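You operate a simulated robot arm through the tools that you are given. There is no shell and no other tool. Be economical: measure what you need, move in short steps, check, and stop when the job is done.

Carry out the task below with a simulated robot arm. There is one attempt and no reset: what you move stays moved.

## Task
Level the levelling stage, then lay the yellow plate back on it.
Fine: rest the plate on the light box pane; turn the red and the blue knob till the bubble lies in the ring; leave the orange plate.

The check looks at the end state, three seconds after you hand in, the way a careful person would. Anything else that was tipped, shoved, dropped, spilled or broken makes it a failure.

## Robot
A 7-joint arm with a two-finger parallel gripper on a trunk, on a base that drives. Base frame: it is fixed to the floor where the robot stands at the start and does not move with it; the origin is under the middle of the robot, x ahead of it, y to its left, z up; the surface under the hand at the start is at about z = 90. Readings come in cm, degrees, newtons and seconds.
With the tool pointing down near the work surface it reaches from about 20 to 62 cm from the robot's upright axis, wherever it stands. Its first joint turns from -166.0 to 166.0 degrees. Places, roughly: blue knob [40, 10, 100]; light box pane [50, -20, 100]; light box switch [40, -20, 100]; orange plate (9x6x3 cm) [60, 50, 90]; red knob [40, 0, 100]; top of the levelling stage [50, 0, 90]. Payload 1.57 kg.
The TCP is the grasp point between the finger pads, 3 cm short of the fingertips. In the tool frame z runs along the fingers and y along their closing line. The gripper opens to 8 cm. The fingers are 1.7 cm wide and 1.2 cm thick; the gripper's body (4 by 8.2 cm) begins 8 cm behind the TCP.
Orientation is that of the tool frame in the base frame, as a unit quaternion [x, y, z, w]. With the fingers straight down and closing along the base's y, the tool's x points along the base's -x, its y along +y and its z along -z.

## Interface
- The arm moves only by the tool move_arm. Its argument "targets" is a list that holds one entry, the list of rows, each a list of 7 numbers: the shift along the base's x, y, z in units of 30 mm (1.0 is 30 mm), then the turn, a rotation vector about the base's x, y, z in units of 6 degrees (1.0 is 6 degrees), then the finger opening in m, from 0 to 0.08. In form: [[[x, y, z, wx, wy, wz, hand], ...]]. A call has 1 to 20 rows; each row shifts and turns the commanded pose from where the row before left it. A call with a number of a shift or a turn outside -1 to 1 is refused whole. A row lasts 0.2 s, in which the tool goes at most 5 cm and 8.6 degrees; a call with a longer step from one row to the next is refused whole, and so is a gripper value outside its range. Where a pose cannot be reached the arm comes as near as it can. A force on the tool above 40 N (or 10 N above the force at the start of the call, whichever is more), or a blocked arm, ends the call early, and 0.2 s more pass. Each finger travels about 7.2 cm/s and halts on what it meets, pressing with about 25 N; the grip force reading is that of the motor and also rises with nothing between the fingers. The clock runs only during rows and for 0.2 s after the last one: add rows that do not move to give the fingers time. The reply holds the time, the measured pose of the TCP, the force on the tool along the base axes, the opening and the grip force, in the units named above and with some noise, with the torque about the TCP (base axes, N m) and any sound that the robot's microphone picked up, and new pictures: "show" is both (left out), scene, wrist or none.
- Cameras (640 x 400 px; columns grow to the right, rows downward): "scene" is now at [24.5, 1.33, 151.24]; the picture's right is [0.17, -0.99, 0.00], its down [-0.75, -0.13, -0.65] and it looks along [0.64, 0.11, -0.76] (base axes); focal length 288 px, centre (320, 200). "wrist" rides on the gripper at [7.2, -0.7, -12.2] in the tool frame; the picture's right is [0.09, 1.00, 0.00], its down [-0.84, 0.08, -0.54] and it looks along [-0.54, 0.05, 0.84] (tool axes); focal length 238 px, centre (320, 200). There is no depth. A picture from a camera that has moved, and an enlarged one, comes with that camera's place and axes in the base frame and with its lens.
- move_column(by): slides the trunk up (or, below 0, down) by that many cm; the arm and the scene camera ride with it, the base frame stays. It gives what a move gives, with no picture.
- roll_base(legs): drives the robot by 1 to 6 legs, each [ahead, left, turn to the left] in cm, cm and degrees, along the robot's own axes; the way and the turn of a leg run together, so that a leg with both is an arc; at most 150 cm and 180 degrees a leg. The arm and the cameras ride along, it lands a little off, and it stops where it bumps. It gives what a move gives, and a new picture of the scene camera.
- head_to(pan, tilt): turns the head with the scene camera to pan (to the left, within 86 degrees either way) and tilt (down, from -29 to 69), counted from straight ahead of the robot. It gives what a move gives, and a new picture of the scene camera.
- inspect(camera, box): a new picture of the part [left, top, right, bottom] of that camera's present view, enlarged. No time passes.
- job_done(): hands the job in; it is judged then, once.

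Work in short steps. Places have to be worked out from the pictures, the camera data and where the tool is seen: move nearer, look again, correct. Check each grasp and each placing, and mend what went wrong. You have 120 turns and 260 pictures in all, those below and enlarged ones among them. Open the gripper and draw the arm clear of the work before you hand the job in, unless the task says otherwise; then end with one line.

The tools are called as name(argument=value, ...) on one line, values as JSON. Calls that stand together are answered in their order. move_arm: Moves the arm, as the interface text tells. Its arguments: {"type":"object","properties":{"targets":{"type":"array","items":{"type":"array","items":{"type":"array","items":{"type":"number"}}}},"show":{"type":"string","enum":["both","scene","wrist","none"]}},"required":["targets"]} The other tools are called the same way: move_column (by) slides the trunk up or down; roll_base (legs) drives the base; head_to (pan, tilt) turns the head that bears the scene camera; inspect (camera, box) takes an enlarged picture of a part of a camera's view; job_done () hands the job in.

At the start:

```text
t: 0.0
eef_pos: [49.48, 3.04, 129.87]
ee_rot: [0.0, 1.0, 0.0, 0.0]
contact_force: [0.7, -0.3, 0.7]
moment: [-0.05, -0.01, 0.02]
grip_width: 8.01
grip_force: 0.1
trunk travel left (down, up): [-75.0, 24.0]
robot x, y, heading: [0.08, -0.5, -0.1]
head pan, tilt: [9.6, 49.3]
```

scene: 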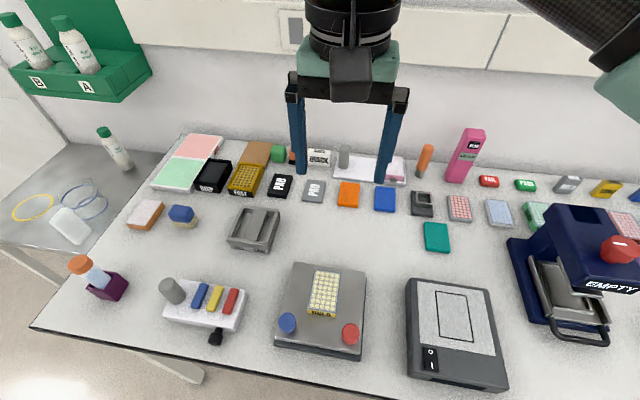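
wrist: 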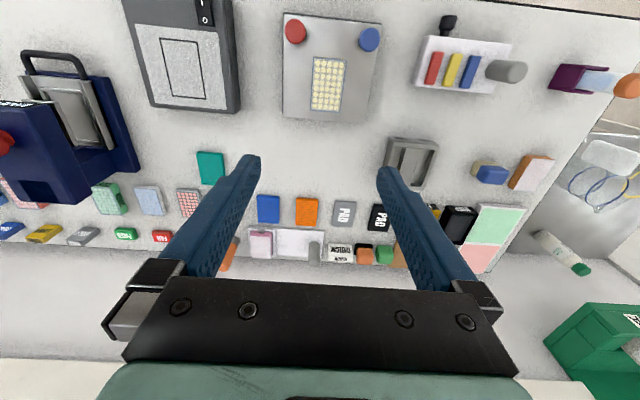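

The yellow plate seems to sit on the stage over the bubble level. I take enlarged views first.

inspect(camera="scene", box=[260, 250, 380, 360])

inspect(camera="scene", box=[390, 265, 520, 395])

inspect(camera="wrist", box=[270, 0, 400, 130])

```text
3.64 times, centred on (320, 305) of scene
camera zoom: at [24.5, 1.33, 151.24], right [0.17, -0.99, 0.0], down [-0.75, -0.13, -0.65], along [0.64, 0.11, -0.76], focal length 1047 px, centre (320, -182)
```

zoom: 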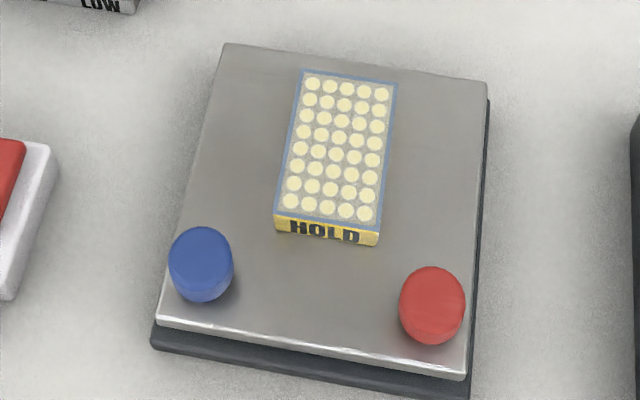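

```text
3.08 times, centred on (455, 330) of scene
camera zoom: at [24.5, 1.33, 151.24], right [0.17, -0.99, 0.0], down [-0.75, -0.13, -0.65], along [0.64, 0.11, -0.76], focal length 886 px, centre (-95, -200)
```

zoom: 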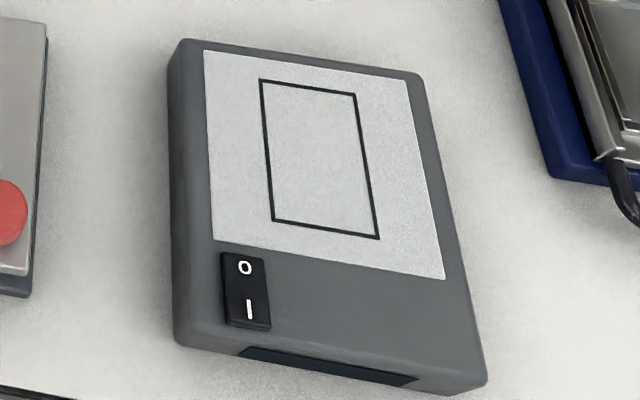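

```text
3.08 times, centred on (335, 65) of wrist
camera zoom: at [42.2, 2.48, 142.02], right [-0.09, 1.0, 0.0], down [0.84, 0.08, 0.54], along [0.54, 0.05, -0.84], focal length 733 px, centre (274, 615)
```

zoom: 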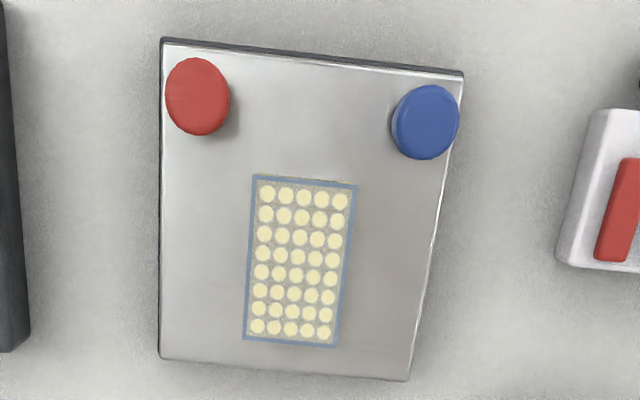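

The plate top is near z 95.8, centred at about (48.0, 4.4) and aligned with the axes (about 8.5 x 5.7 cm). The pane frame is centred at about (47.6, -20.8). I move above the plate and look again.

move_arm(targets=[[[-0.25, 0.23, -0.9, 0, 0, 0, 0.08], [-0.24, 0.22, -0.9, 0, 0, 0, 0.08], [0, 0, -0.9, 0, 0, 0, 0.08], [0, 0, -0.9, 0, 0, 0, 0.08], [0, 0, -0.9, 0, 0, 0, 0.08], [0, 0, -0.9, 0, 0, 0, 0.08], [0, 0, -0.9, 0, 0, 0, 0.08], [0, 0, -0.9, 0, 0, 0, 0.08], [0, 0, -0.5, 0, 0, 0, 0.08]]])

```text
t: 2.0
eef_pos: [48.1, 4.47, 106.68]
ee_rot: [0.0, 1.0, -0.001, -0.001]
contact_force: [0.1, 0.5, 0.4]
moment: [-0.01, 0.03, 0.01]
grip_width: 8.03
grip_force: 0.0
trunk travel left (down, up): [-75.0, 24.0]
robot x, y, heading: [-0.1, 0.13, -0.1]
head pan, tilt: [9.6, 49.3]
camera scene: at [24.49, 1.33, 151.24], right [0.17, -0.99, 0.0], down [-0.75, -0.13, -0.65], along [0.64, 0.11, -0.76], focal length 288 px, centre (320, 200)
camera wrist: at [40.79, 3.84, 118.89], right [-0.09, 1.0, 0.0], down [0.84, 0.08, 0.54], along [0.54, 0.05, -0.84], focal length 238 px, centre (320, 200)
```

scene: 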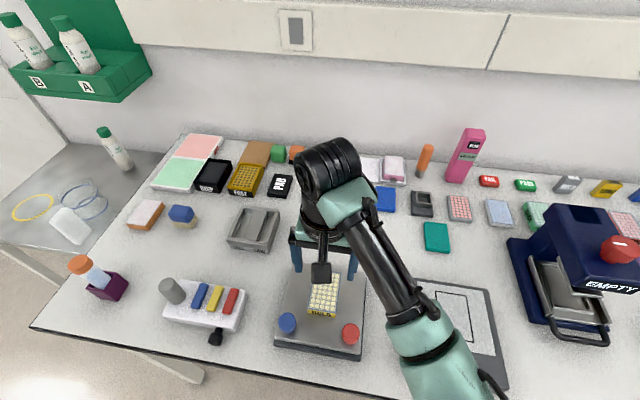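
wrist: 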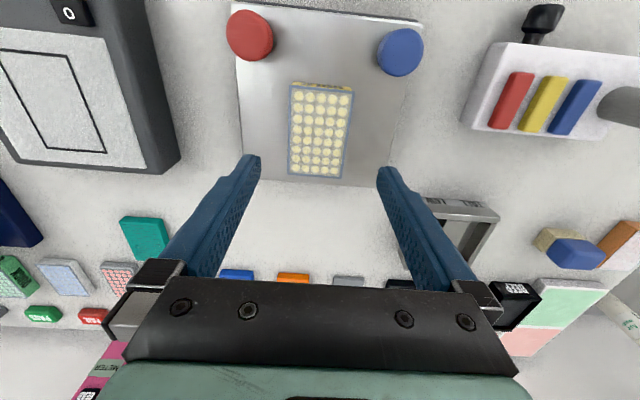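

The second view confirms the plate centre at about (48.2, 4.4). I go down to just above grasp height and check.

move_arm(targets=[[[0, 0, -0.8, 0, 0, 0, 0.08], [0, 0, -0.8, 0, 0, 0, 0.08], [0, 0, -0.8, 0, 0, 0, 0.08], [0, 0, -0.5, 0, 0, 0, 0.08]]], show="wrist")

inspect(camera="scene", box=[260, 220, 380, 360])

```text
t: 3.0
eef_pos: [47.94, 4.51, 97.96]
ee_rot: [0.0, 1.0, 0.0, -0.001]
contact_force: [0.4, -0.7, -0.6]
moment: [0.03, -0.02, -0.02]
grip_width: 8.02
grip_force: 0.0
trunk travel left (down, up): [-75.0, 24.0]
robot x, y, heading: [-0.18, -0.38, -0.0]
head pan, tilt: [9.6, 49.3]
camera wrist: at [40.8, 3.88, 110.14], right [-0.09, 1.0, 0.0], down [0.84, 0.08, 0.54], along [0.54, 0.05, -0.84], focal length 238 px, centre (320, 200)
```

wrist: 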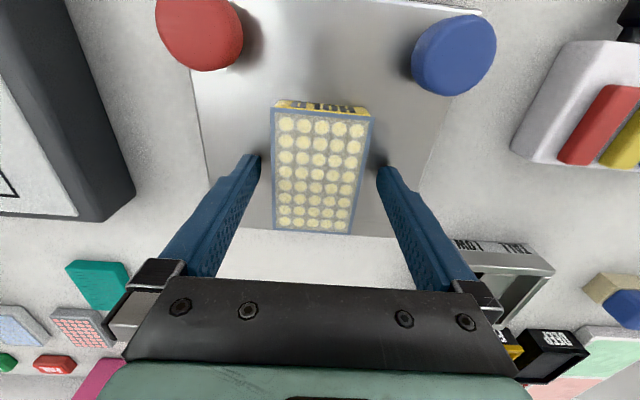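

```text
2.86 times, centred on (320, 290) of scene
camera zoom: at [24.49, 1.34, 151.24], right [0.17, -0.99, 0.0], down [-0.75, -0.13, -0.65], along [0.64, 0.11, -0.76], focal length 823 px, centre (320, -57)
```

zoom: 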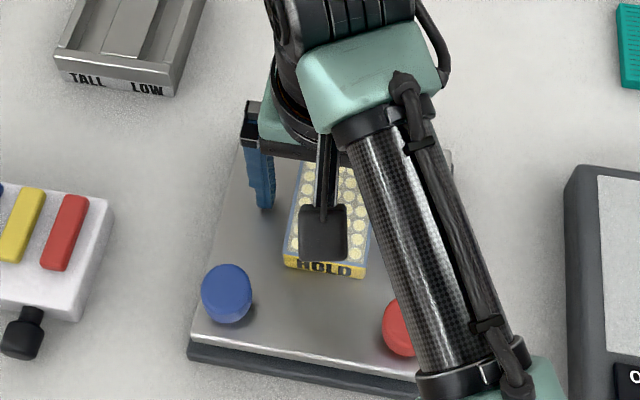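

Fingers straddle the plate with room on both sides. I go 0.6 cm lower and close.

move_arm(targets=[[[0, 0, -0.1, 0, 0, 0, 0.08], [0, 0, -0.1, 0, 0, 0, 0.08], [0, 0, 0, 0, 0, 0, 0.07], [0, 0, 0, 0, 0, 0, 0.065], [0, 0, 0, 0, 0, 0, 0.06], [0, 0, 0, 0, 0, 0, 0.055], [0, 0, 0, 0, 0, 0, 0.052], [0, 0, 0, 0, 0, 0, 0.052]]], show="wrist")

```text
t: 4.8
eef_pos: [47.88, 4.5, 97.45]
ee_rot: [0.001, 1.0, 0.0, 0.001]
contact_force: [0.6, -3.8, 13.9]
moment: [-0.36, 0.07, -0.03]
grip_width: 5.6
grip_force: 2.7
trunk travel left (down, up): [-75.0, 24.0]
robot x, y, heading: [0.25, -0.17, 0.0]
head pan, tilt: [9.6, 49.3]
camera wrist: at [40.69, 3.79, 109.68], right [-0.09, 1.0, 0.0], down [0.84, 0.08, 0.54], along [0.54, 0.05, -0.84], focal length 238 px, centre (320, 200)
```

wrist: 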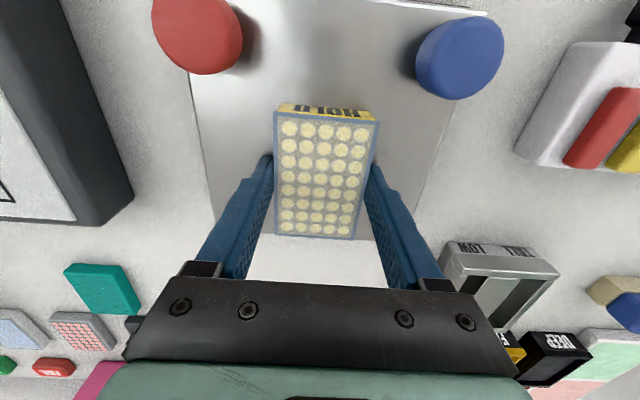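

The fingers hold at 5.6 cm with some upward force, so one fingertip probably presses the stage. I squeeze a bit more and lift slowly.

move_arm(targets=[[[0, 0, 0.08, 0, 0, 0, 0.05], [0, 0, 0, 0, 0, 0, 0.045], [0, 0, 0.1, 0, 0, 0, 0.045], [0, 0, 0.3, 0, 0, 0, 0.045], [0, 0, 0.5, 0, 0, 0, 0.045]]])

inspect(camera="wrist", box=[220, 60, 420, 260])

```text
t: 6.0
eef_pos: [47.95, 4.38, 100.33]
ee_rot: [0.001, 1.0, 0.0, 0.0]
contact_force: [-0.6, -0.6, -0.2]
moment: [0.0, 0.01, 0.03]
grip_width: 4.79
grip_force: 0.1
trunk travel left (down, up): [-75.0, 24.0]
robot x, y, heading: [-0.03, 0.06, -0.1]
head pan, tilt: [9.6, 49.3]
camera scene: at [24.49, 1.33, 151.24], right [0.17, -0.99, 0.0], down [-0.75, -0.13, -0.65], along [0.64, 0.11, -0.76], focal length 288 px, centre (320, 200)
camera wrist: at [40.72, 3.83, 112.54], right [-0.09, 1.0, 0.0], down [0.84, 0.08, 0.54], along [0.54, 0.05, -0.84], focal length 238 px, centre (320, 200)
```

scene: 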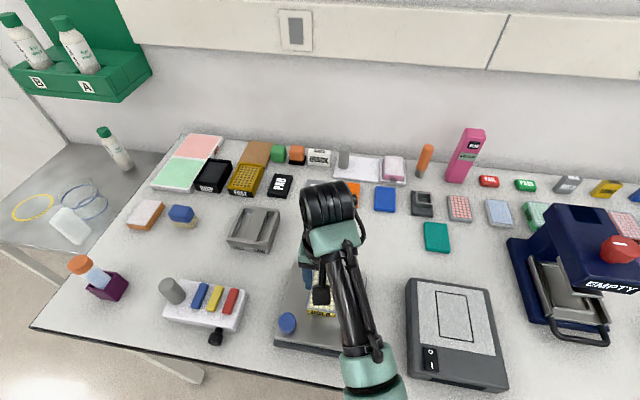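
wrist: 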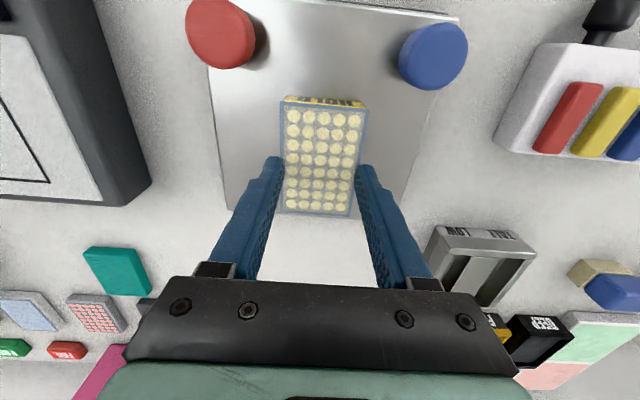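

```text
2.00 times, centred on (320, 160) of wrist
camera zoom: at [40.72, 3.83, 112.54], right [-0.09, 1.0, 0.0], down [0.84, 0.08, 0.54], along [0.54, 0.05, -0.84], focal length 477 px, centre (320, 280)
```

zoom: 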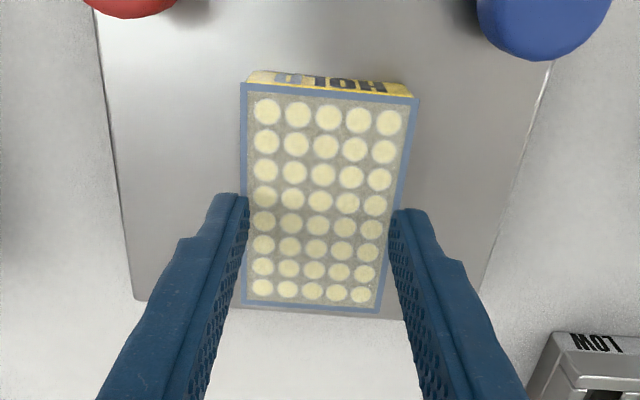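

The fingers slid off; the plate has stayed in place. I reopen, go back down to just above the stage, and close with full force before lifting.

move_arm(targets=[[[0, 0, 0, 0, 0, 0, 0.08], [0, 0, 0, 0, 0, 0, 0.08], [0, 0, -0.4, 0, 0, 0, 0.08], [0, 0, -0.4, 0, 0, 0, 0.08], [0, 0, -0.12, 0, 0, 0, 0.08], [0, 0, 0, 0, 0, 0, 0.07], [0, 0, 0, 0, 0, 0, 0.06], [0, 0, 0, 0, 0, 0, 0.05], [0, 0, 0, 0, 0, 0, 0.03], [0, 0, 0, 0, 0, 0, 0.02], [0, 0, 0, 0, 0, 0, 0.02]]], show="wrist")

```text
t: 8.4
eef_pos: [47.89, 4.47, 97.58]
ee_rot: [0.0, 1.0, -0.001, 0.001]
contact_force: [-0.6, 0.1, -0.3]
moment: [0.01, -0.03, 0.01]
grip_width: 5.48
grip_force: 25.7
trunk travel left (down, up): [-75.0, 24.0]
robot x, y, heading: [0.05, 0.07, -0.0]
head pan, tilt: [9.6, 49.3]
camera wrist: at [40.73, 3.85, 109.8], right [-0.09, 1.0, 0.0], down [0.84, 0.08, 0.54], along [0.54, 0.05, -0.84], focal length 238 px, centre (320, 200)
```

wrist: 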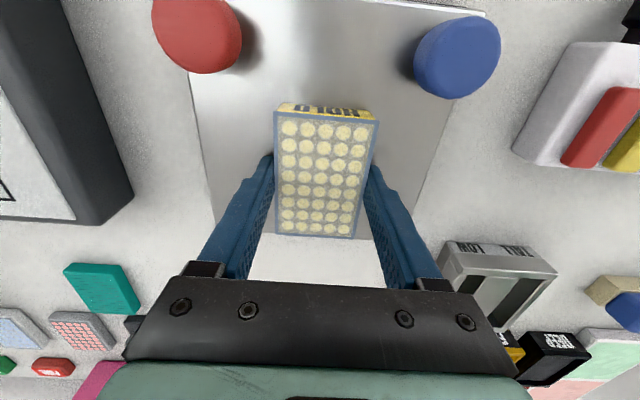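

Grip is now 25.7 N at 5.48 cm. I lift.

move_arm(targets=[[[0, 0, 0.1, 0, 0, 0, 0.02], [0, 0, 0.3, 0, 0, 0, 0.02], [0, 0, 0.5, 0, 0, 0, 0.02], [0, 0, 0.8, 0, 0, 0, 0.02], [0, 0, 0.8, 0, 0, 0, 0.02]]])

inspect(camera="wrist", box=[200, 0, 460, 260])

```text
t: 9.6
eef_pos: [47.9, 4.46, 105.12]
ee_rot: [0.0, 1.0, 0.0, -0.001]
contact_force: [-0.7, -0.2, -0.2]
moment: [0.01, 0.0, -0.02]
grip_width: 5.52
grip_force: 25.1
trunk travel left (down, up): [-75.0, 24.0]
robot x, y, heading: [0.25, -0.42, 0.1]
head pan, tilt: [9.6, 49.3]
camera scene: at [24.49, 1.33, 151.24], right [0.17, -0.99, 0.0], down [-0.75, -0.13, -0.65], along [0.64, 0.11, -0.76], focal length 288 px, centre (320, 200)
camera wrist: at [40.65, 3.81, 117.31], right [-0.09, 1.0, 0.0], down [0.84, 0.08, 0.54], along [0.54, 0.05, -0.84], focal length 238 px, centre (320, 200)
```

scene: 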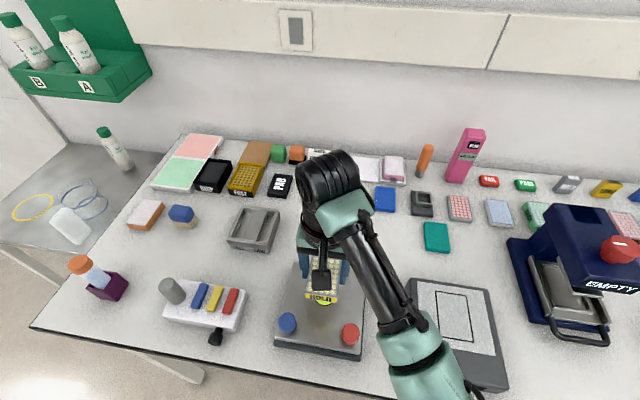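
wrist: 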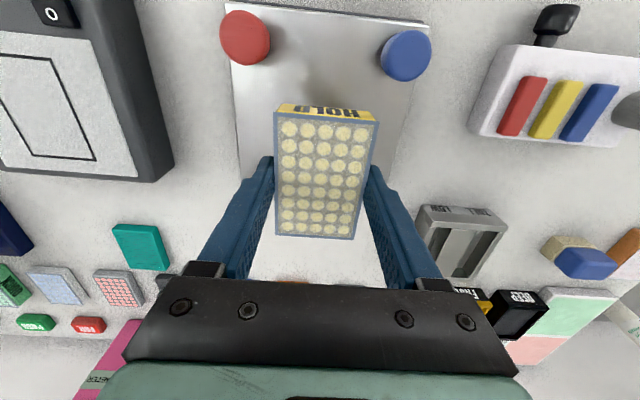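

```text
1.54 times, centred on (330, 130) of wrist
camera zoom: at [40.65, 3.81, 117.31], right [-0.09, 1.0, 0.0], down [0.84, 0.08, 0.54], along [0.54, 0.05, -0.84], focal length 367 px, centre (305, 308)
```

zoom: 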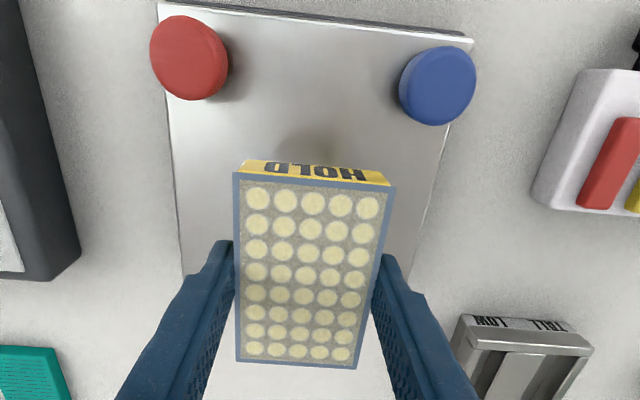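

The plate is held, with the bubble vial visible beneath it. I carry it to above the pane.

move_arm(targets=[[[0, 0, 0.5, 0, 0, 0, 0.02], [0, -0.6, 0, 0, 0, 0, 0.02], [0, -1, 0, 0, 0, 0, 0.02], [0, -1, 0, 0, 0, 0, 0.02], [0, -1, 0, 0, 0, 0, 0.02], [0, -1, 0, 0, 0, 0, 0.02], [0, -1, 0, 0, 0, 0, 0.02], [0, -1, 0, 0, 0, 0, 0.02], [0, -1, 0, 0, 0, 0, 0.02], [-0.13, -0.8, 0, 0, 0, 0, 0.02], [0, 0, 0, 0, 0, 0, 0.02]]])

inspect(camera="scene", box=[260, 230, 390, 370])

```text
t: 12.0
eef_pos: [47.63, -20.74, 106.63]
ee_rot: [0.0, 1.0, 0.0, 0.0]
contact_force: [0.3, -0.3, -0.2]
moment: [0.01, 0.02, -0.02]
grip_width: 5.55
grip_force: 25.2
trunk travel left (down, up): [-75.0, 24.0]
robot x, y, heading: [0.05, 0.15, -0.2]
head pan, tilt: [9.6, 49.3]
camera scene: at [24.51, 1.35, 151.24], right [0.17, -0.99, 0.0], down [-0.75, -0.13, -0.65], along [0.64, 0.11, -0.76], focal length 288 px, centre (320, 200)
camera wrist: at [40.42, -21.33, 118.71], right [-0.09, 1.0, 0.0], down [0.84, 0.08, 0.54], along [0.54, 0.05, -0.84], focal length 238 px, centre (320, 200)
```

scene: 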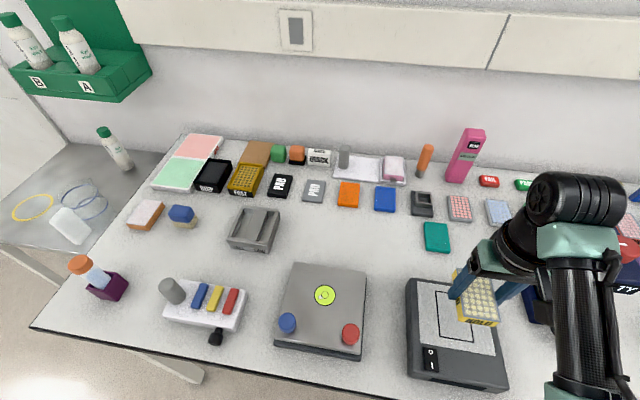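
wrist: 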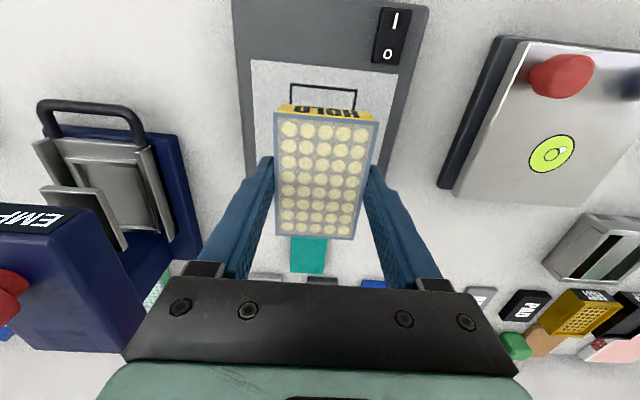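

```text
2.86 times, centred on (325, 300) of scene
camera zoom: at [24.51, 1.35, 151.24], right [0.17, -0.99, 0.0], down [-0.75, -0.13, -0.65], along [0.64, 0.11, -0.76], focal length 823 px, centre (306, -86)
```

zoom: 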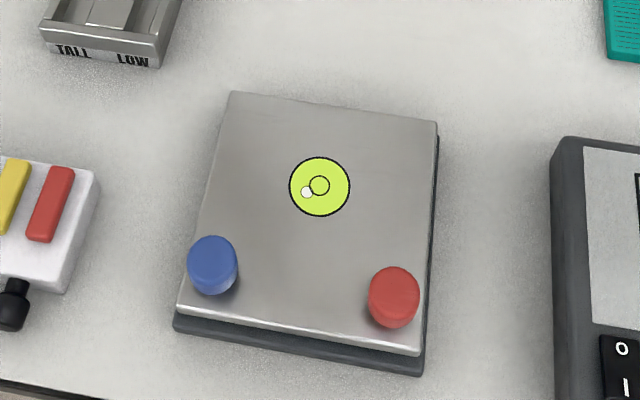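

The plate hangs over the frame (near edge x 43.4, y −23.8 to −17.7) in the right place. I lower it, slowly at the end.

move_arm(targets=[[[0, 0, -0.8, 0, 0, 0, 0.02], [0, 0, -0.8, 0, 0, 0, 0.02], [0, 0, -0.6, 0, 0, 0, 0.02], [0, 0, -0.2, 0, 0, 0, 0.02], [0, 0, 0, 0, 0, 0, 0.02]]], show="both")

```text
t: 13.2
eef_pos: [47.58, -20.8, 99.44]
ee_rot: [0.001, 1.0, 0.001, 0.0]
contact_force: [0.3, -0.2, -0.5]
moment: [0.0, 0.03, -0.03]
grip_width: 5.48
grip_force: 25.1
trunk travel left (down, up): [-75.0, 24.0]
robot x, y, heading: [0.2, 0.34, -0.2]
head pan, tilt: [9.6, 49.3]
camera scene: at [24.5, 1.33, 151.24], right [0.17, -0.99, 0.0], down [-0.75, -0.13, -0.65], along [0.64, 0.11, -0.76], focal length 288 px, centre (320, 200)
camera wrist: at [40.28, -21.35, 111.64], right [-0.09, 1.0, 0.0], down [0.84, 0.08, 0.54], along [0.54, 0.05, -0.84], focal length 238 px, centre (320, 200)
```

scene: 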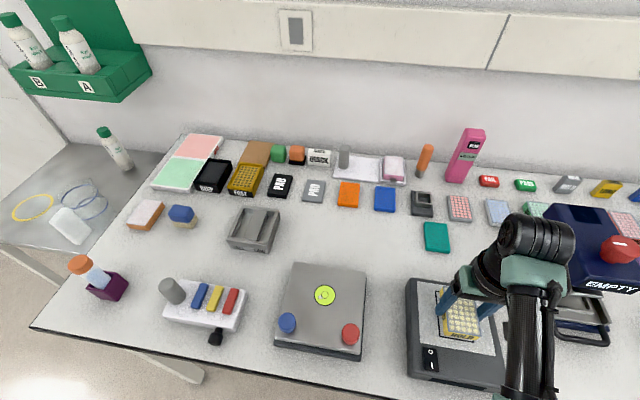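
wrist: 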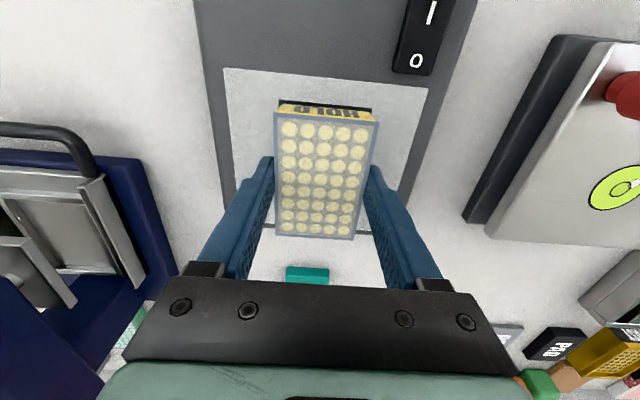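

Nearly down and aligned with the frame. I lower in 2 mm steps, watching the force.

move_arm(targets=[[[0, 0, -0.07, 0, 0, 0, 0.02], [0, 0, -0.07, 0, 0, 0, 0.02], [0, 0, -0.07, 0, 0, 0, 0.02], [0, 0, -0.07, 0, 0, 0, 0.02], [0, 0, 0, 0, 0, 0, 0.02]]], show="wrist")

```text
t: 14.4
eef_pos: [47.54, -20.64, 98.5]
ee_rot: [0.001, 1.0, 0.0, 0.0]
contact_force: [-0.1, -0.3, 0.1]
moment: [-0.02, 0.01, 0.0]
grip_width: 5.51
grip_force: 25.0
trunk travel left (down, up): [-75.0, 24.0]
robot x, y, heading: [-0.43, -0.03, -0.0]
head pan, tilt: [9.6, 49.3]
camera wrist: at [40.35, -21.37, 110.76], right [-0.09, 1.0, 0.0], down [0.84, 0.08, 0.54], along [0.54, 0.05, -0.84], focal length 238 px, centre (320, 200)
```

wrist: 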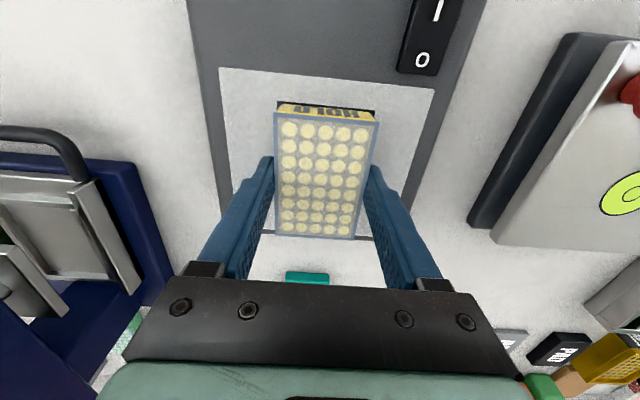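

No contact yet; I go on in small steps.

move_arm(targets=[[[0, 0, -0.05, 0, 0, 0, 0.02], [0, 0, -0.05, 0, 0, 0, 0.02], [0, 0, -0.05, 0, 0, 0, 0.02], [0, 0, 0, 0, 0, 0, 0.02]]], show="none")

```text
t: 15.4
eef_pos: [47.53, -20.79, 98.03]
ee_rot: [0.0, 1.0, 0.0, 0.001]
contact_force: [0.0, 0.8, 0.0]
moment: [0.02, -0.02, 0.01]
grip_width: 5.48
grip_force: 25.2
trunk travel left (down, up): [-75.0, 24.0]
robot x, y, heading: [0.0, -0.24, 0.1]
head pan, tilt: [9.6, 49.3]
```

move_arm(targets=[[[0, 0, -0.04, 0, 0, 0, 0.02], [0, 0, -0.04, 0, 0, 0, 0.02], [0, 0, -0.04, 0, 0, 0, 0.02], [0, 0, 0, 0, 0, 0, 0.02]]], show="none")

```text
t: 16.4
eef_pos: [47.52, -20.79, 97.99]
ee_rot: [0.0, 1.0, -0.003, 0.003]
contact_force: [0.9, -3.2, 21.2]
moment: [0.0, 0.31, 0.02]
grip_width: 5.51
grip_force: 24.8
trunk travel left (down, up): [-75.0, 24.0]
robot x, y, heading: [-0.41, 0.22, 0.1]
head pan, tilt: [9.6, 49.3]
```

Contact at TCP z 98.0. I ease off 2 mm and release slowly.

move_arm(targets=[[[0, 0, 0.07, 0, 0, 0, 0.05], [0, 0, 0, 0, 0, 0, 0.056], [0, 0, 0, 0, 0, 0, 0.06], [0, 0, 0, 0, 0, 0, 0.07], [0, 0, 0, 0, 0, 0, 0.078], [0, 0, 0, 0, 0, 0, 0.078]]], show="wrist")

```text
t: 17.8
eef_pos: [47.54, -20.44, 98.03]
ee_rot: [-0.002, 1.0, 0.0, 0.0]
contact_force: [1.7, 15.0, 15.8]
moment: [-0.19, 0.05, -0.1]
grip_width: 6.43
grip_force: 0.0
trunk travel left (down, up): [-75.0, 24.0]
robot x, y, heading: [-0.17, -0.19, 0.0]
head pan, tilt: [9.6, 49.3]
camera wrist: at [40.25, -21.02, 110.19], right [-0.1, 1.0, 0.0], down [0.84, 0.08, 0.54], along [0.54, 0.05, -0.84], focal length 238 px, centre (320, 200)
```

wrist: 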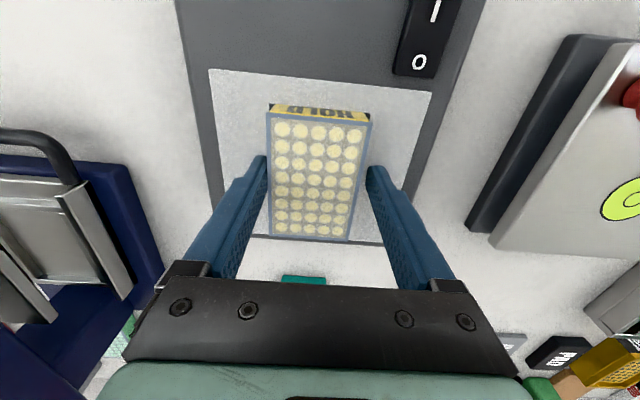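

A fingertip is dragging on the pane. I raise a few mm, keeping the present opening, then open.

move_arm(targets=[[[0, 0, 0.05, 0, 0, 0, 0.066], [0, 0, 0.07, 0, 0, 0, 0.07], [0, 0, 0.1, 0, 0, 0, 0.076], [0, 0, 0, 0, 0, 0, 0.08]]], show="wrist")

```text
t: 18.8
eef_pos: [47.65, -20.7, 98.56]
ee_rot: [0.001, 1.0, 0.0, 0.0]
contact_force: [0.4, -0.5, 0.1]
moment: [0.0, -0.04, 0.0]
grip_width: 7.98
grip_force: 0.0
trunk travel left (down, up): [-75.0, 24.0]
robot x, y, heading: [-0.15, -0.11, 0.1]
head pan, tilt: [9.6, 49.3]
camera wrist: at [40.36, -21.34, 110.82], right [-0.09, 1.0, 0.0], down [0.84, 0.08, 0.54], along [0.54, 0.05, -0.84], focal length 238 px, centre (320, 200)
```

wrist: 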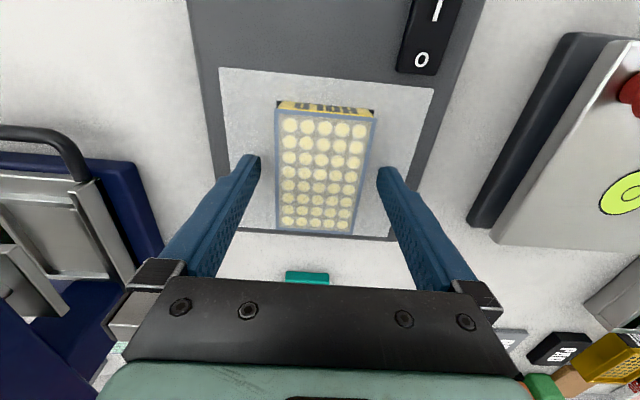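

The plate rests in the frame on the pane. The blue knob's top is at about (40.6, 10.2, 96.9) and the red one's at (40.6, −1.6, 97.0). I rise and go above the blue knob.

move_arm(targets=[[[0, 0, 0.8, 0, 0, 0, 0.08], [0, 0, 0.9, 0, 0, 0, 0.08], [0, 0, 0.9, 0, 0, 0, 0.08], [0, 1, 0, 0, 0, 0, 0.08], [0, 1, 0, 0, 0, 0, 0.08], [0, 1, 0, 0, 0, 0, 0.08], [0, 1, 0, 0, 0, 0, 0.08], [0, 1, 0, 0, 0, 0, 0.08], [0, 1, 0, 0, 0, 0, 0.08], [-0.5, 1, 0, 0, 0, 0, 0.08], [-0.5, 1, 0, 0, 0, 0, 0.08], [-0.5, 1, 0, 0, 0, 0, 0.08], [-0.5, 1, 0, 0, 0, 0, 0.08], [-0.35, 0.3, 0, 0, 0, 0, 0.08], [0, 0, 0, 0, 0, 0, 0.08]]])

```text
t: 22.0
eef_pos: [40.52, 10.35, 106.38]
ee_rot: [0.0, 1.0, 0.0, 0.0]
contact_force: [0.0, 0.7, 0.1]
moment: [0.01, 0.02, 0.01]
grip_width: 8.01
grip_force: 0.1
trunk travel left (down, up): [-75.0, 24.0]
robot x, y, heading: [0.35, -0.08, 0.1]
head pan, tilt: [9.6, 49.3]
camera scene: at [24.5, 1.34, 151.24], right [0.17, -0.99, 0.0], down [-0.75, -0.13, -0.65], along [0.64, 0.11, -0.76], focal length 288 px, centre (320, 200)
camera wrist: at [33.28, 9.7, 118.56], right [-0.09, 1.0, 0.0], down [0.84, 0.08, 0.54], along [0.54, 0.05, -0.84], focal length 238 px, centre (320, 200)
```

scene: 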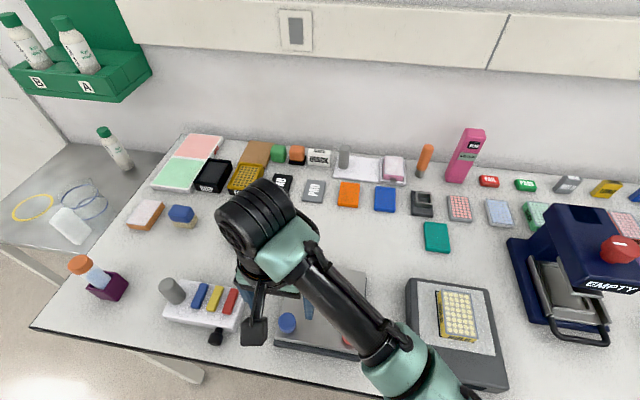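
wrist: 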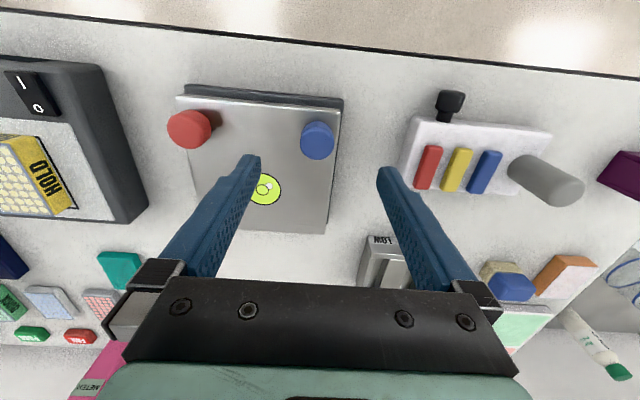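

The blue knob is confirmed at (40.7, 10.2). I descend over it.

move_arm(targets=[[[0.06, -0.05, -0.8, 0, 0, 0, 0.07], [0, 0, -0.8, 0, 0, 0, 0.06], [0, 0, -0.7, 0, 0, 0, 0.06], [0, 0, -0.2, 0, 0, 0, 0.06], [0, 0, -0.15, 0, 0, 0, 0.06]]], show="wrist")

inspect(camera="scene", box=[230, 230, 390, 370])

```text
t: 23.2
eef_pos: [40.84, 9.94, 98.56]
ee_rot: [-0.001, 1.0, -0.001, 0.001]
contact_force: [-0.1, -0.1, -0.6]
moment: [0.01, -0.01, -0.01]
grip_width: 6.03
grip_force: 0.0
trunk travel left (down, up): [-75.0, 24.0]
robot x, y, heading: [-0.14, -0.06, 0.2]
head pan, tilt: [9.6, 49.3]
camera wrist: at [33.53, 9.46, 110.66], right [-0.09, 1.0, 0.0], down [0.84, 0.08, 0.54], along [0.54, 0.05, -0.84], focal length 238 px, centre (320, 200)
```

wrist: 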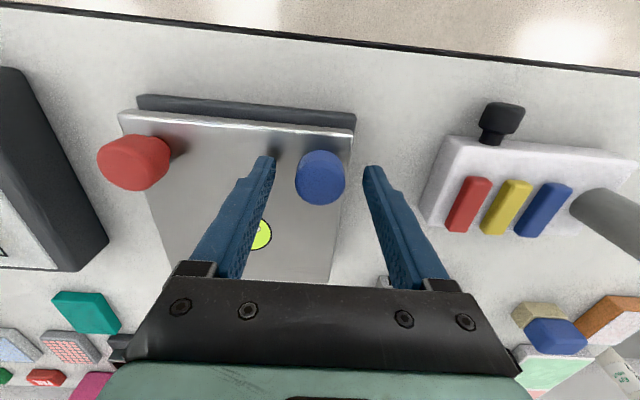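

```text
2.86 times, centred on (310, 300) of scene
camera zoom: at [24.49, 1.34, 151.24], right [0.17, -0.99, 0.0], down [-0.75, -0.13, -0.65], along [0.64, 0.11, -0.76], focal length 823 px, centre (349, -86)
```

zoom: 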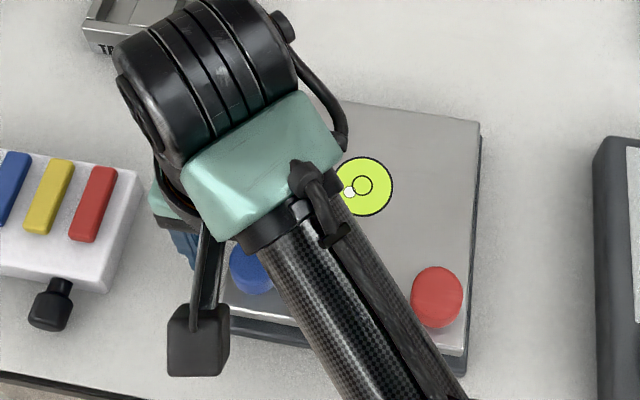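

The scene camera still sees the bubble. I close on the blue knob.

move_arm(targets=[[[-0.03, 0.05, -0.05, 0, 0, 0, 0.05], [0, 0, 0, 0, 0, 0, 0.04], [0, 0, 0, 0, 0, 0, 0.03], [0, 0, 0, 0, 0, 0, 0.02], [0, 0, 0, 0, 0, 0, 0.02]]], show="wrist")

```text
t: 24.4
eef_pos: [40.61, 10.06, 98.29]
ee_rot: [0.001, 1.0, 0.0, -0.001]
contact_force: [-1.2, -8.2, -2.9]
moment: [0.13, -0.02, 0.0]
grip_width: 3.15
grip_force: 40.4
trunk travel left (down, up): [-75.0, 24.0]
robot x, y, heading: [0.17, 0.39, 0.3]
head pan, tilt: [9.6, 49.3]
camera wrist: at [33.4, 9.48, 110.47], right [-0.09, 1.0, 0.0], down [0.84, 0.08, 0.54], along [0.54, 0.05, -0.84], focal length 238 px, centre (320, 200)
```

wrist: 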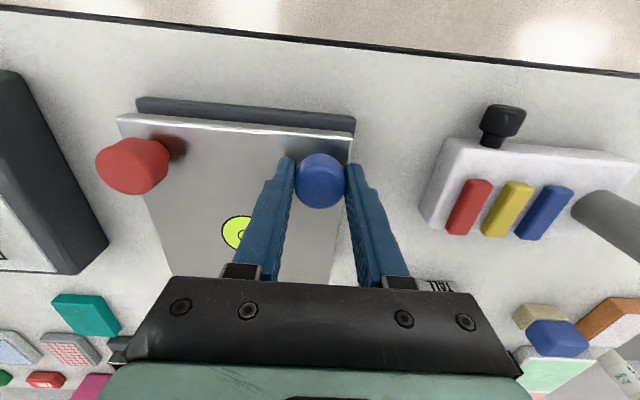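

Gripped at 3.15 cm. I turn it 30° clockwise (from above), easing 1 mm toward −y.

move_arm(targets=[[[0, -0.03, 0, 0, 0, 0, 0.02], [0, 0, 0, 0, 0, -1, 0.02], [0, 0, 0, 0, 0, -1, 0.02], [0, 0, 0, 0, 0, -1, 0.02], [0, 0, 0, 0, 0, -1, 0.02], [0, 0, 0, 0, 0, -1, 0.02]]], show="wrist")

inspect(camera="scene", box=[290, 260, 370, 330])

```text
t: 25.8
eef_pos: [40.6, 10.14, 98.26]
ee_rot: [0.259, 0.966, 0.0, 0.0]
contact_force: [0.8, -1.8, -11.4]
moment: [-0.9, -0.42, 0.0]
grip_width: 3.13
grip_force: 40.3
trunk travel left (down, up): [-75.0, 24.0]
robot x, y, heading: [0.31, -0.33, -0.1]
head pan, tilt: [9.6, 49.3]
camera wrist: at [34.05, 13.22, 110.47], right [0.42, 0.91, 0.0], down [0.76, -0.35, 0.54], along [0.49, -0.23, -0.84], focal length 238 px, centre (320, 200)
```

wrist: 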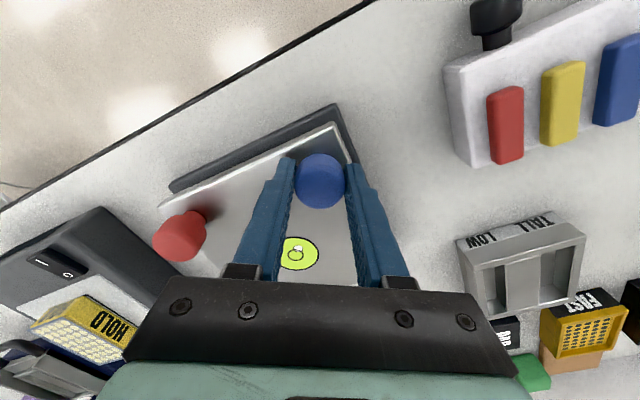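

```text
5.71 times, centred on (330, 295) of scene
camera zoom: at [24.57, 1.34, 151.21], right [0.17, -0.99, 0.0], down [-0.75, -0.13, -0.65], along [0.64, 0.11, -0.76], focal length 1646 px, centre (263, -343)
```

zoom: 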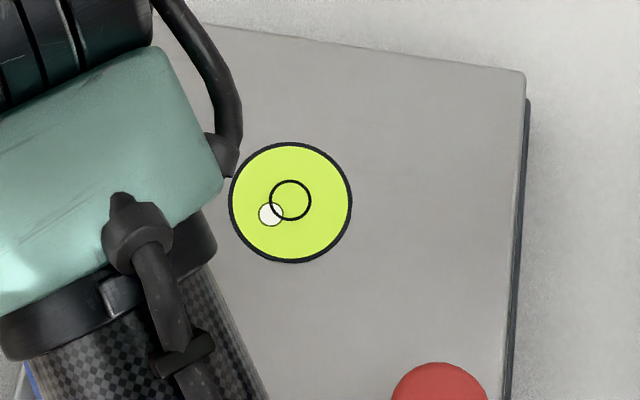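

The tool is pulled down, so clockwise lowers the blue corner, which is the direction needed. I take a close view for reference.

inspect(camera="scene", box=[312, 280, 340, 308])

inspect(camera="wrist", box=[270, 230, 330, 280])

```text
14.29 times, centred on (326, 294) of scene
camera zoom: at [24.57, 1.34, 151.21], right [0.17, -0.99, 0.0], down [-0.75, -0.13, -0.65], along [0.64, 0.11, -0.76], focal length 4114 px, centre (234, -1143)
```

zoom: 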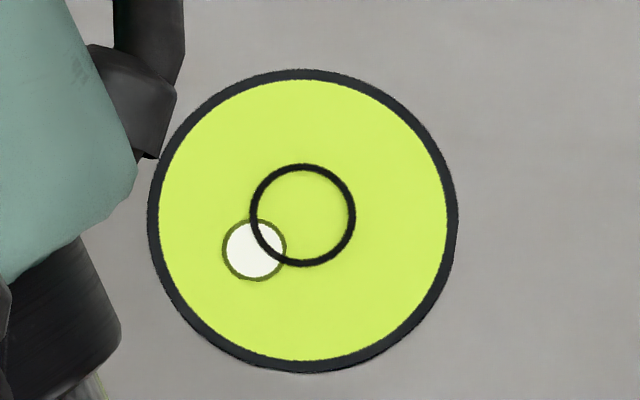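

```text
8.00 times, centred on (300, 255) of wrist
camera zoom: at [34.05, 13.22, 110.47], right [0.42, 0.91, 0.0], down [0.76, -0.35, 0.54], along [0.49, -0.23, -0.84], focal length 1907 px, centre (480, -240)
```

zoom: 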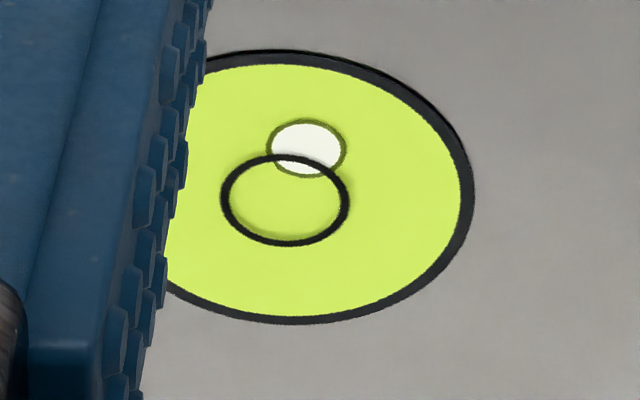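

Offset now (−48, +35) px in this zoom (ring radius 47, bubble 31). I turn another 36° clockwise, lowering the tool slightly to relieve the pull.

move_arm(targets=[[[0, 0, -0.04, 0, 0, -1, 0.02], [0, 0, 0, 0, 0, -1, 0.02], [0, 0, -0.02, 0, 0, -1, 0.02], [0, 0, 0, 0, 0, -1, 0.02], [0, 0, 0, 0, 0, -1, 0.02], [0, 0, 0, 0, 0, -1, 0.02]]], show="wrist")

inspect(camera="scene", box=[312, 280, 340, 308])

```text
t: 27.2
eef_pos: [40.67, 10.27, 98.18]
ee_rot: [0.545, 0.839, 0.002, 0.001]
contact_force: [7.4, 8.4, 14.0]
moment: [0.0, 0.56, 0.03]
grip_width: 3.19
grip_force: 40.3
trunk travel left (down, up): [-75.0, 24.0]
robot x, y, heading: [-0.04, -0.34, -0.1]
head pan, tilt: [9.6, 49.3]
camera wrist: at [37.07, 16.53, 110.46], right [0.87, 0.49, 0.0], down [0.41, -0.73, 0.54], along [0.27, -0.47, -0.84], focal length 238 px, centre (320, 200)
```

wrist: 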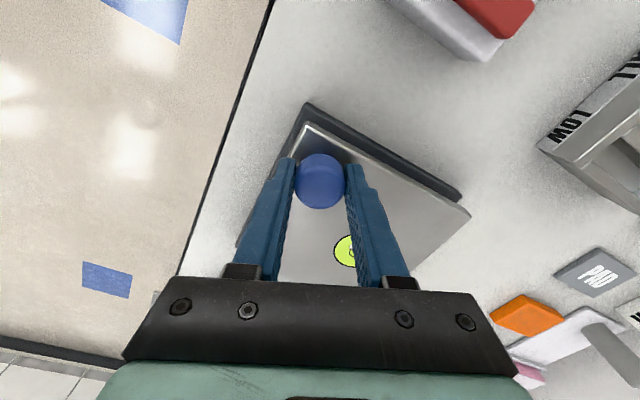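

```text
14.29 times, centred on (326, 294) of scene
camera zoom: at [24.49, 1.44, 151.26], right [0.17, -0.99, 0.0], down [-0.75, -0.13, -0.65], along [0.64, 0.11, -0.76], focal length 4114 px, centre (234, -1143)
```

zoom: 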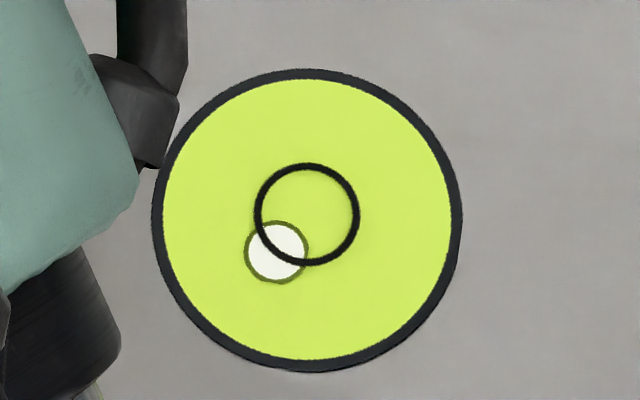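

Offset (−31, +37): blue gives about +17 px per 36°. I turn another 36° while easing the side load.

move_arm(targets=[[[0.02, 0.02, 0.02, 0, 0, 0, 0.02], [0, 0, 0, 0, 0, -1, 0.02], [0, 0, 0, 0, 0, -1, 0.02], [0, 0, 0, 0, 0, -1, 0.02], [0, 0, 0, 0, 0, -1, 0.02], [0, 0, 0, 0, 0, -1, 0.02], [0, 0, 0, 0, 0, -1, 0.02]]], show="wrist")

inspect(camera="scene", box=[312, 280, 340, 308])

```text
t: 28.8
eef_pos: [40.8, 10.12, 98.32]
ee_rot: [0.778, 0.628, 0.0, 0.001]
contact_force: [13.1, 11.7, 12.8]
moment: [-0.42, 0.63, 0.02]
grip_width: 3.15
grip_force: 40.6
trunk travel left (down, up): [-75.0, 24.0]
robot x, y, heading: [-0.23, 0.11, 0.0]
head pan, tilt: [9.6, 49.3]
camera wrist: at [41.57, 17.43, 110.45], right [0.99, -0.12, 0.0], down [-0.1, -0.83, 0.54], along [-0.06, -0.54, -0.84], focal length 238 px, centre (320, 200)
```

wrist: 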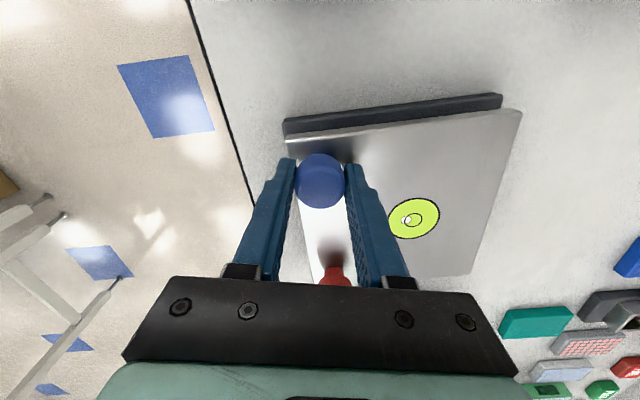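

```text
14.29 times, centred on (326, 294) of scene
camera zoom: at [24.59, 1.5, 151.22], right [0.17, -0.99, 0.0], down [-0.75, -0.13, -0.65], along [0.64, 0.11, -0.76], focal length 4114 px, centre (234, -1143)
```

zoom: 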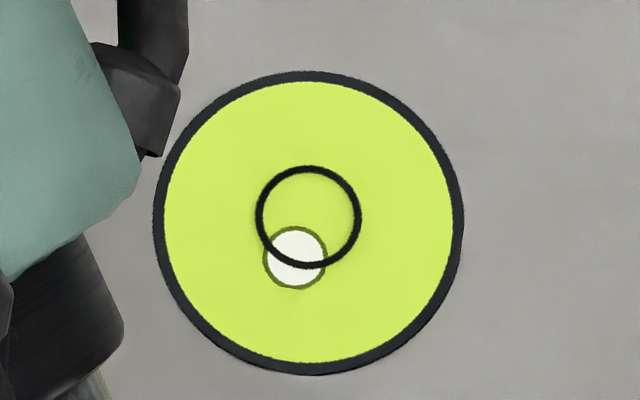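

Offset (−13, +40): the remaining error is mostly along x, which should be the red knob's job. I release blue, rise, turn the wrist back and go to red.

move_arm(targets=[[[0.04, 0.04, 0.03, 0, 0, 0, 0.03], [0, 0, 0, 0, 0, 0, 0.045], [0, 0, 0, 0, 0, 0, 0.06], [0, 0, 0, 0, 0, 0, 0.06], [0, 0, 0.6, 0, 0, 0, 0.06], [0, 0, 0.8, 0, 0, 1, 0.06], [0, 0, 0.8, 0, 0, 1, 0.06], [0, 0, 0, 0, 0, 1, 0.06], [0, 0, 0, 0, 0, 1, 0.06], [0, 0, 0, 0, 0, 1, 0.06], [0, 0, 0, 0, 0, 1, 0.06], [0, 0, 0, 0, 0, 1, 0.06], [0, 0, 0, 0, 0, 1, 0.06]]], show="none")

move_arm(targets=[[[0, -0.4, 0, 0, 0, 1, 0.06], [0, -0.5, 0, 0, 0, 1, 0.06], [0, -0.5, 0, 0, 0, 1, 0.06], [0, -0.5, 0, 0, 0, 1, 0.06], [0, -0.5, 0, 0, 0, 1, 0.06], [0, -0.5, 0, 0, 0, 1, 0.06], [0, -0.5, 0, 0, 0, 1, 0.06], [0, -0.5, 0, 0, 0, 1, 0.06], [0, 0, 0, 0, 0, 1, 0.06]]])

inspect(camera="scene", box=[312, 280, 340, 308])

```text
t: 31.6
eef_pos: [40.85, 10.16, 105.07]
ee_rot: [0.453, 0.891, 0.0, 0.0]
contact_force: [-0.1, 0.3, -1.5]
moment: [0.01, 0.03, -0.03]
grip_width: 6.01
grip_force: 0.0
trunk travel left (down, up): [-75.0, 24.0]
robot x, y, heading: [-0.1, -0.01, 0.2]
head pan, tilt: [9.6, 49.3]
```

```text
t: 33.6
eef_pos: [40.89, -1.51, 104.94]
ee_rot: [-0.001, 1.0, 0.0, 0.0]
contact_force: [0.4, 0.0, -0.5]
moment: [0.05, -0.01, -0.01]
grip_width: 6.02
grip_force: 0.1
trunk travel left (down, up): [-75.0, 24.0]
robot x, y, heading: [0.25, -0.12, 0.0]
head pan, tilt: [9.6, 49.3]
camera scene: at [24.5, 1.35, 151.24], right [0.17, -0.99, 0.0], down [-0.75, -0.13, -0.65], along [0.64, 0.11, -0.76], focal length 288 px, centre (320, 200)
camera wrist: at [33.6, -2.15, 117.14], right [-0.09, 1.0, 0.0], down [0.84, 0.08, 0.54], along [0.54, 0.05, -0.84], focal length 238 px, centre (320, 200)
```

scene: 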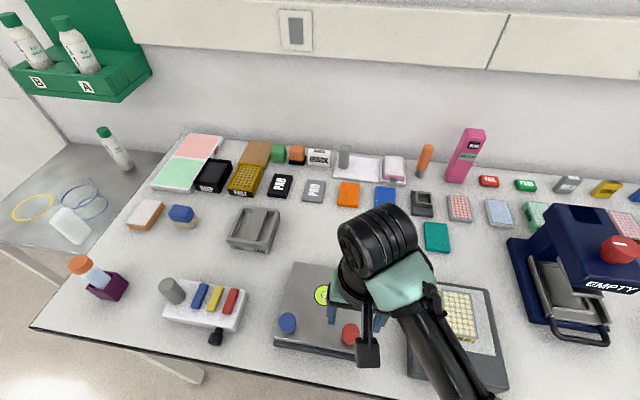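
wrist: 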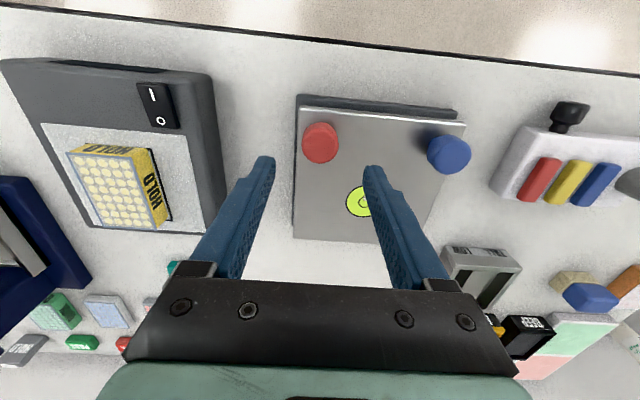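

```text
14.29 times, centred on (326, 294) of scene
camera zoom: at [24.5, 1.35, 151.24], right [0.17, -0.99, 0.0], down [-0.75, -0.13, -0.65], along [0.64, 0.11, -0.76], focal length 4114 px, centre (234, -1143)
```

zoom: 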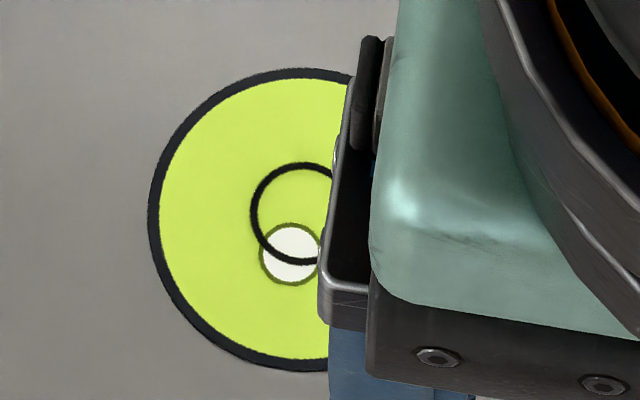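

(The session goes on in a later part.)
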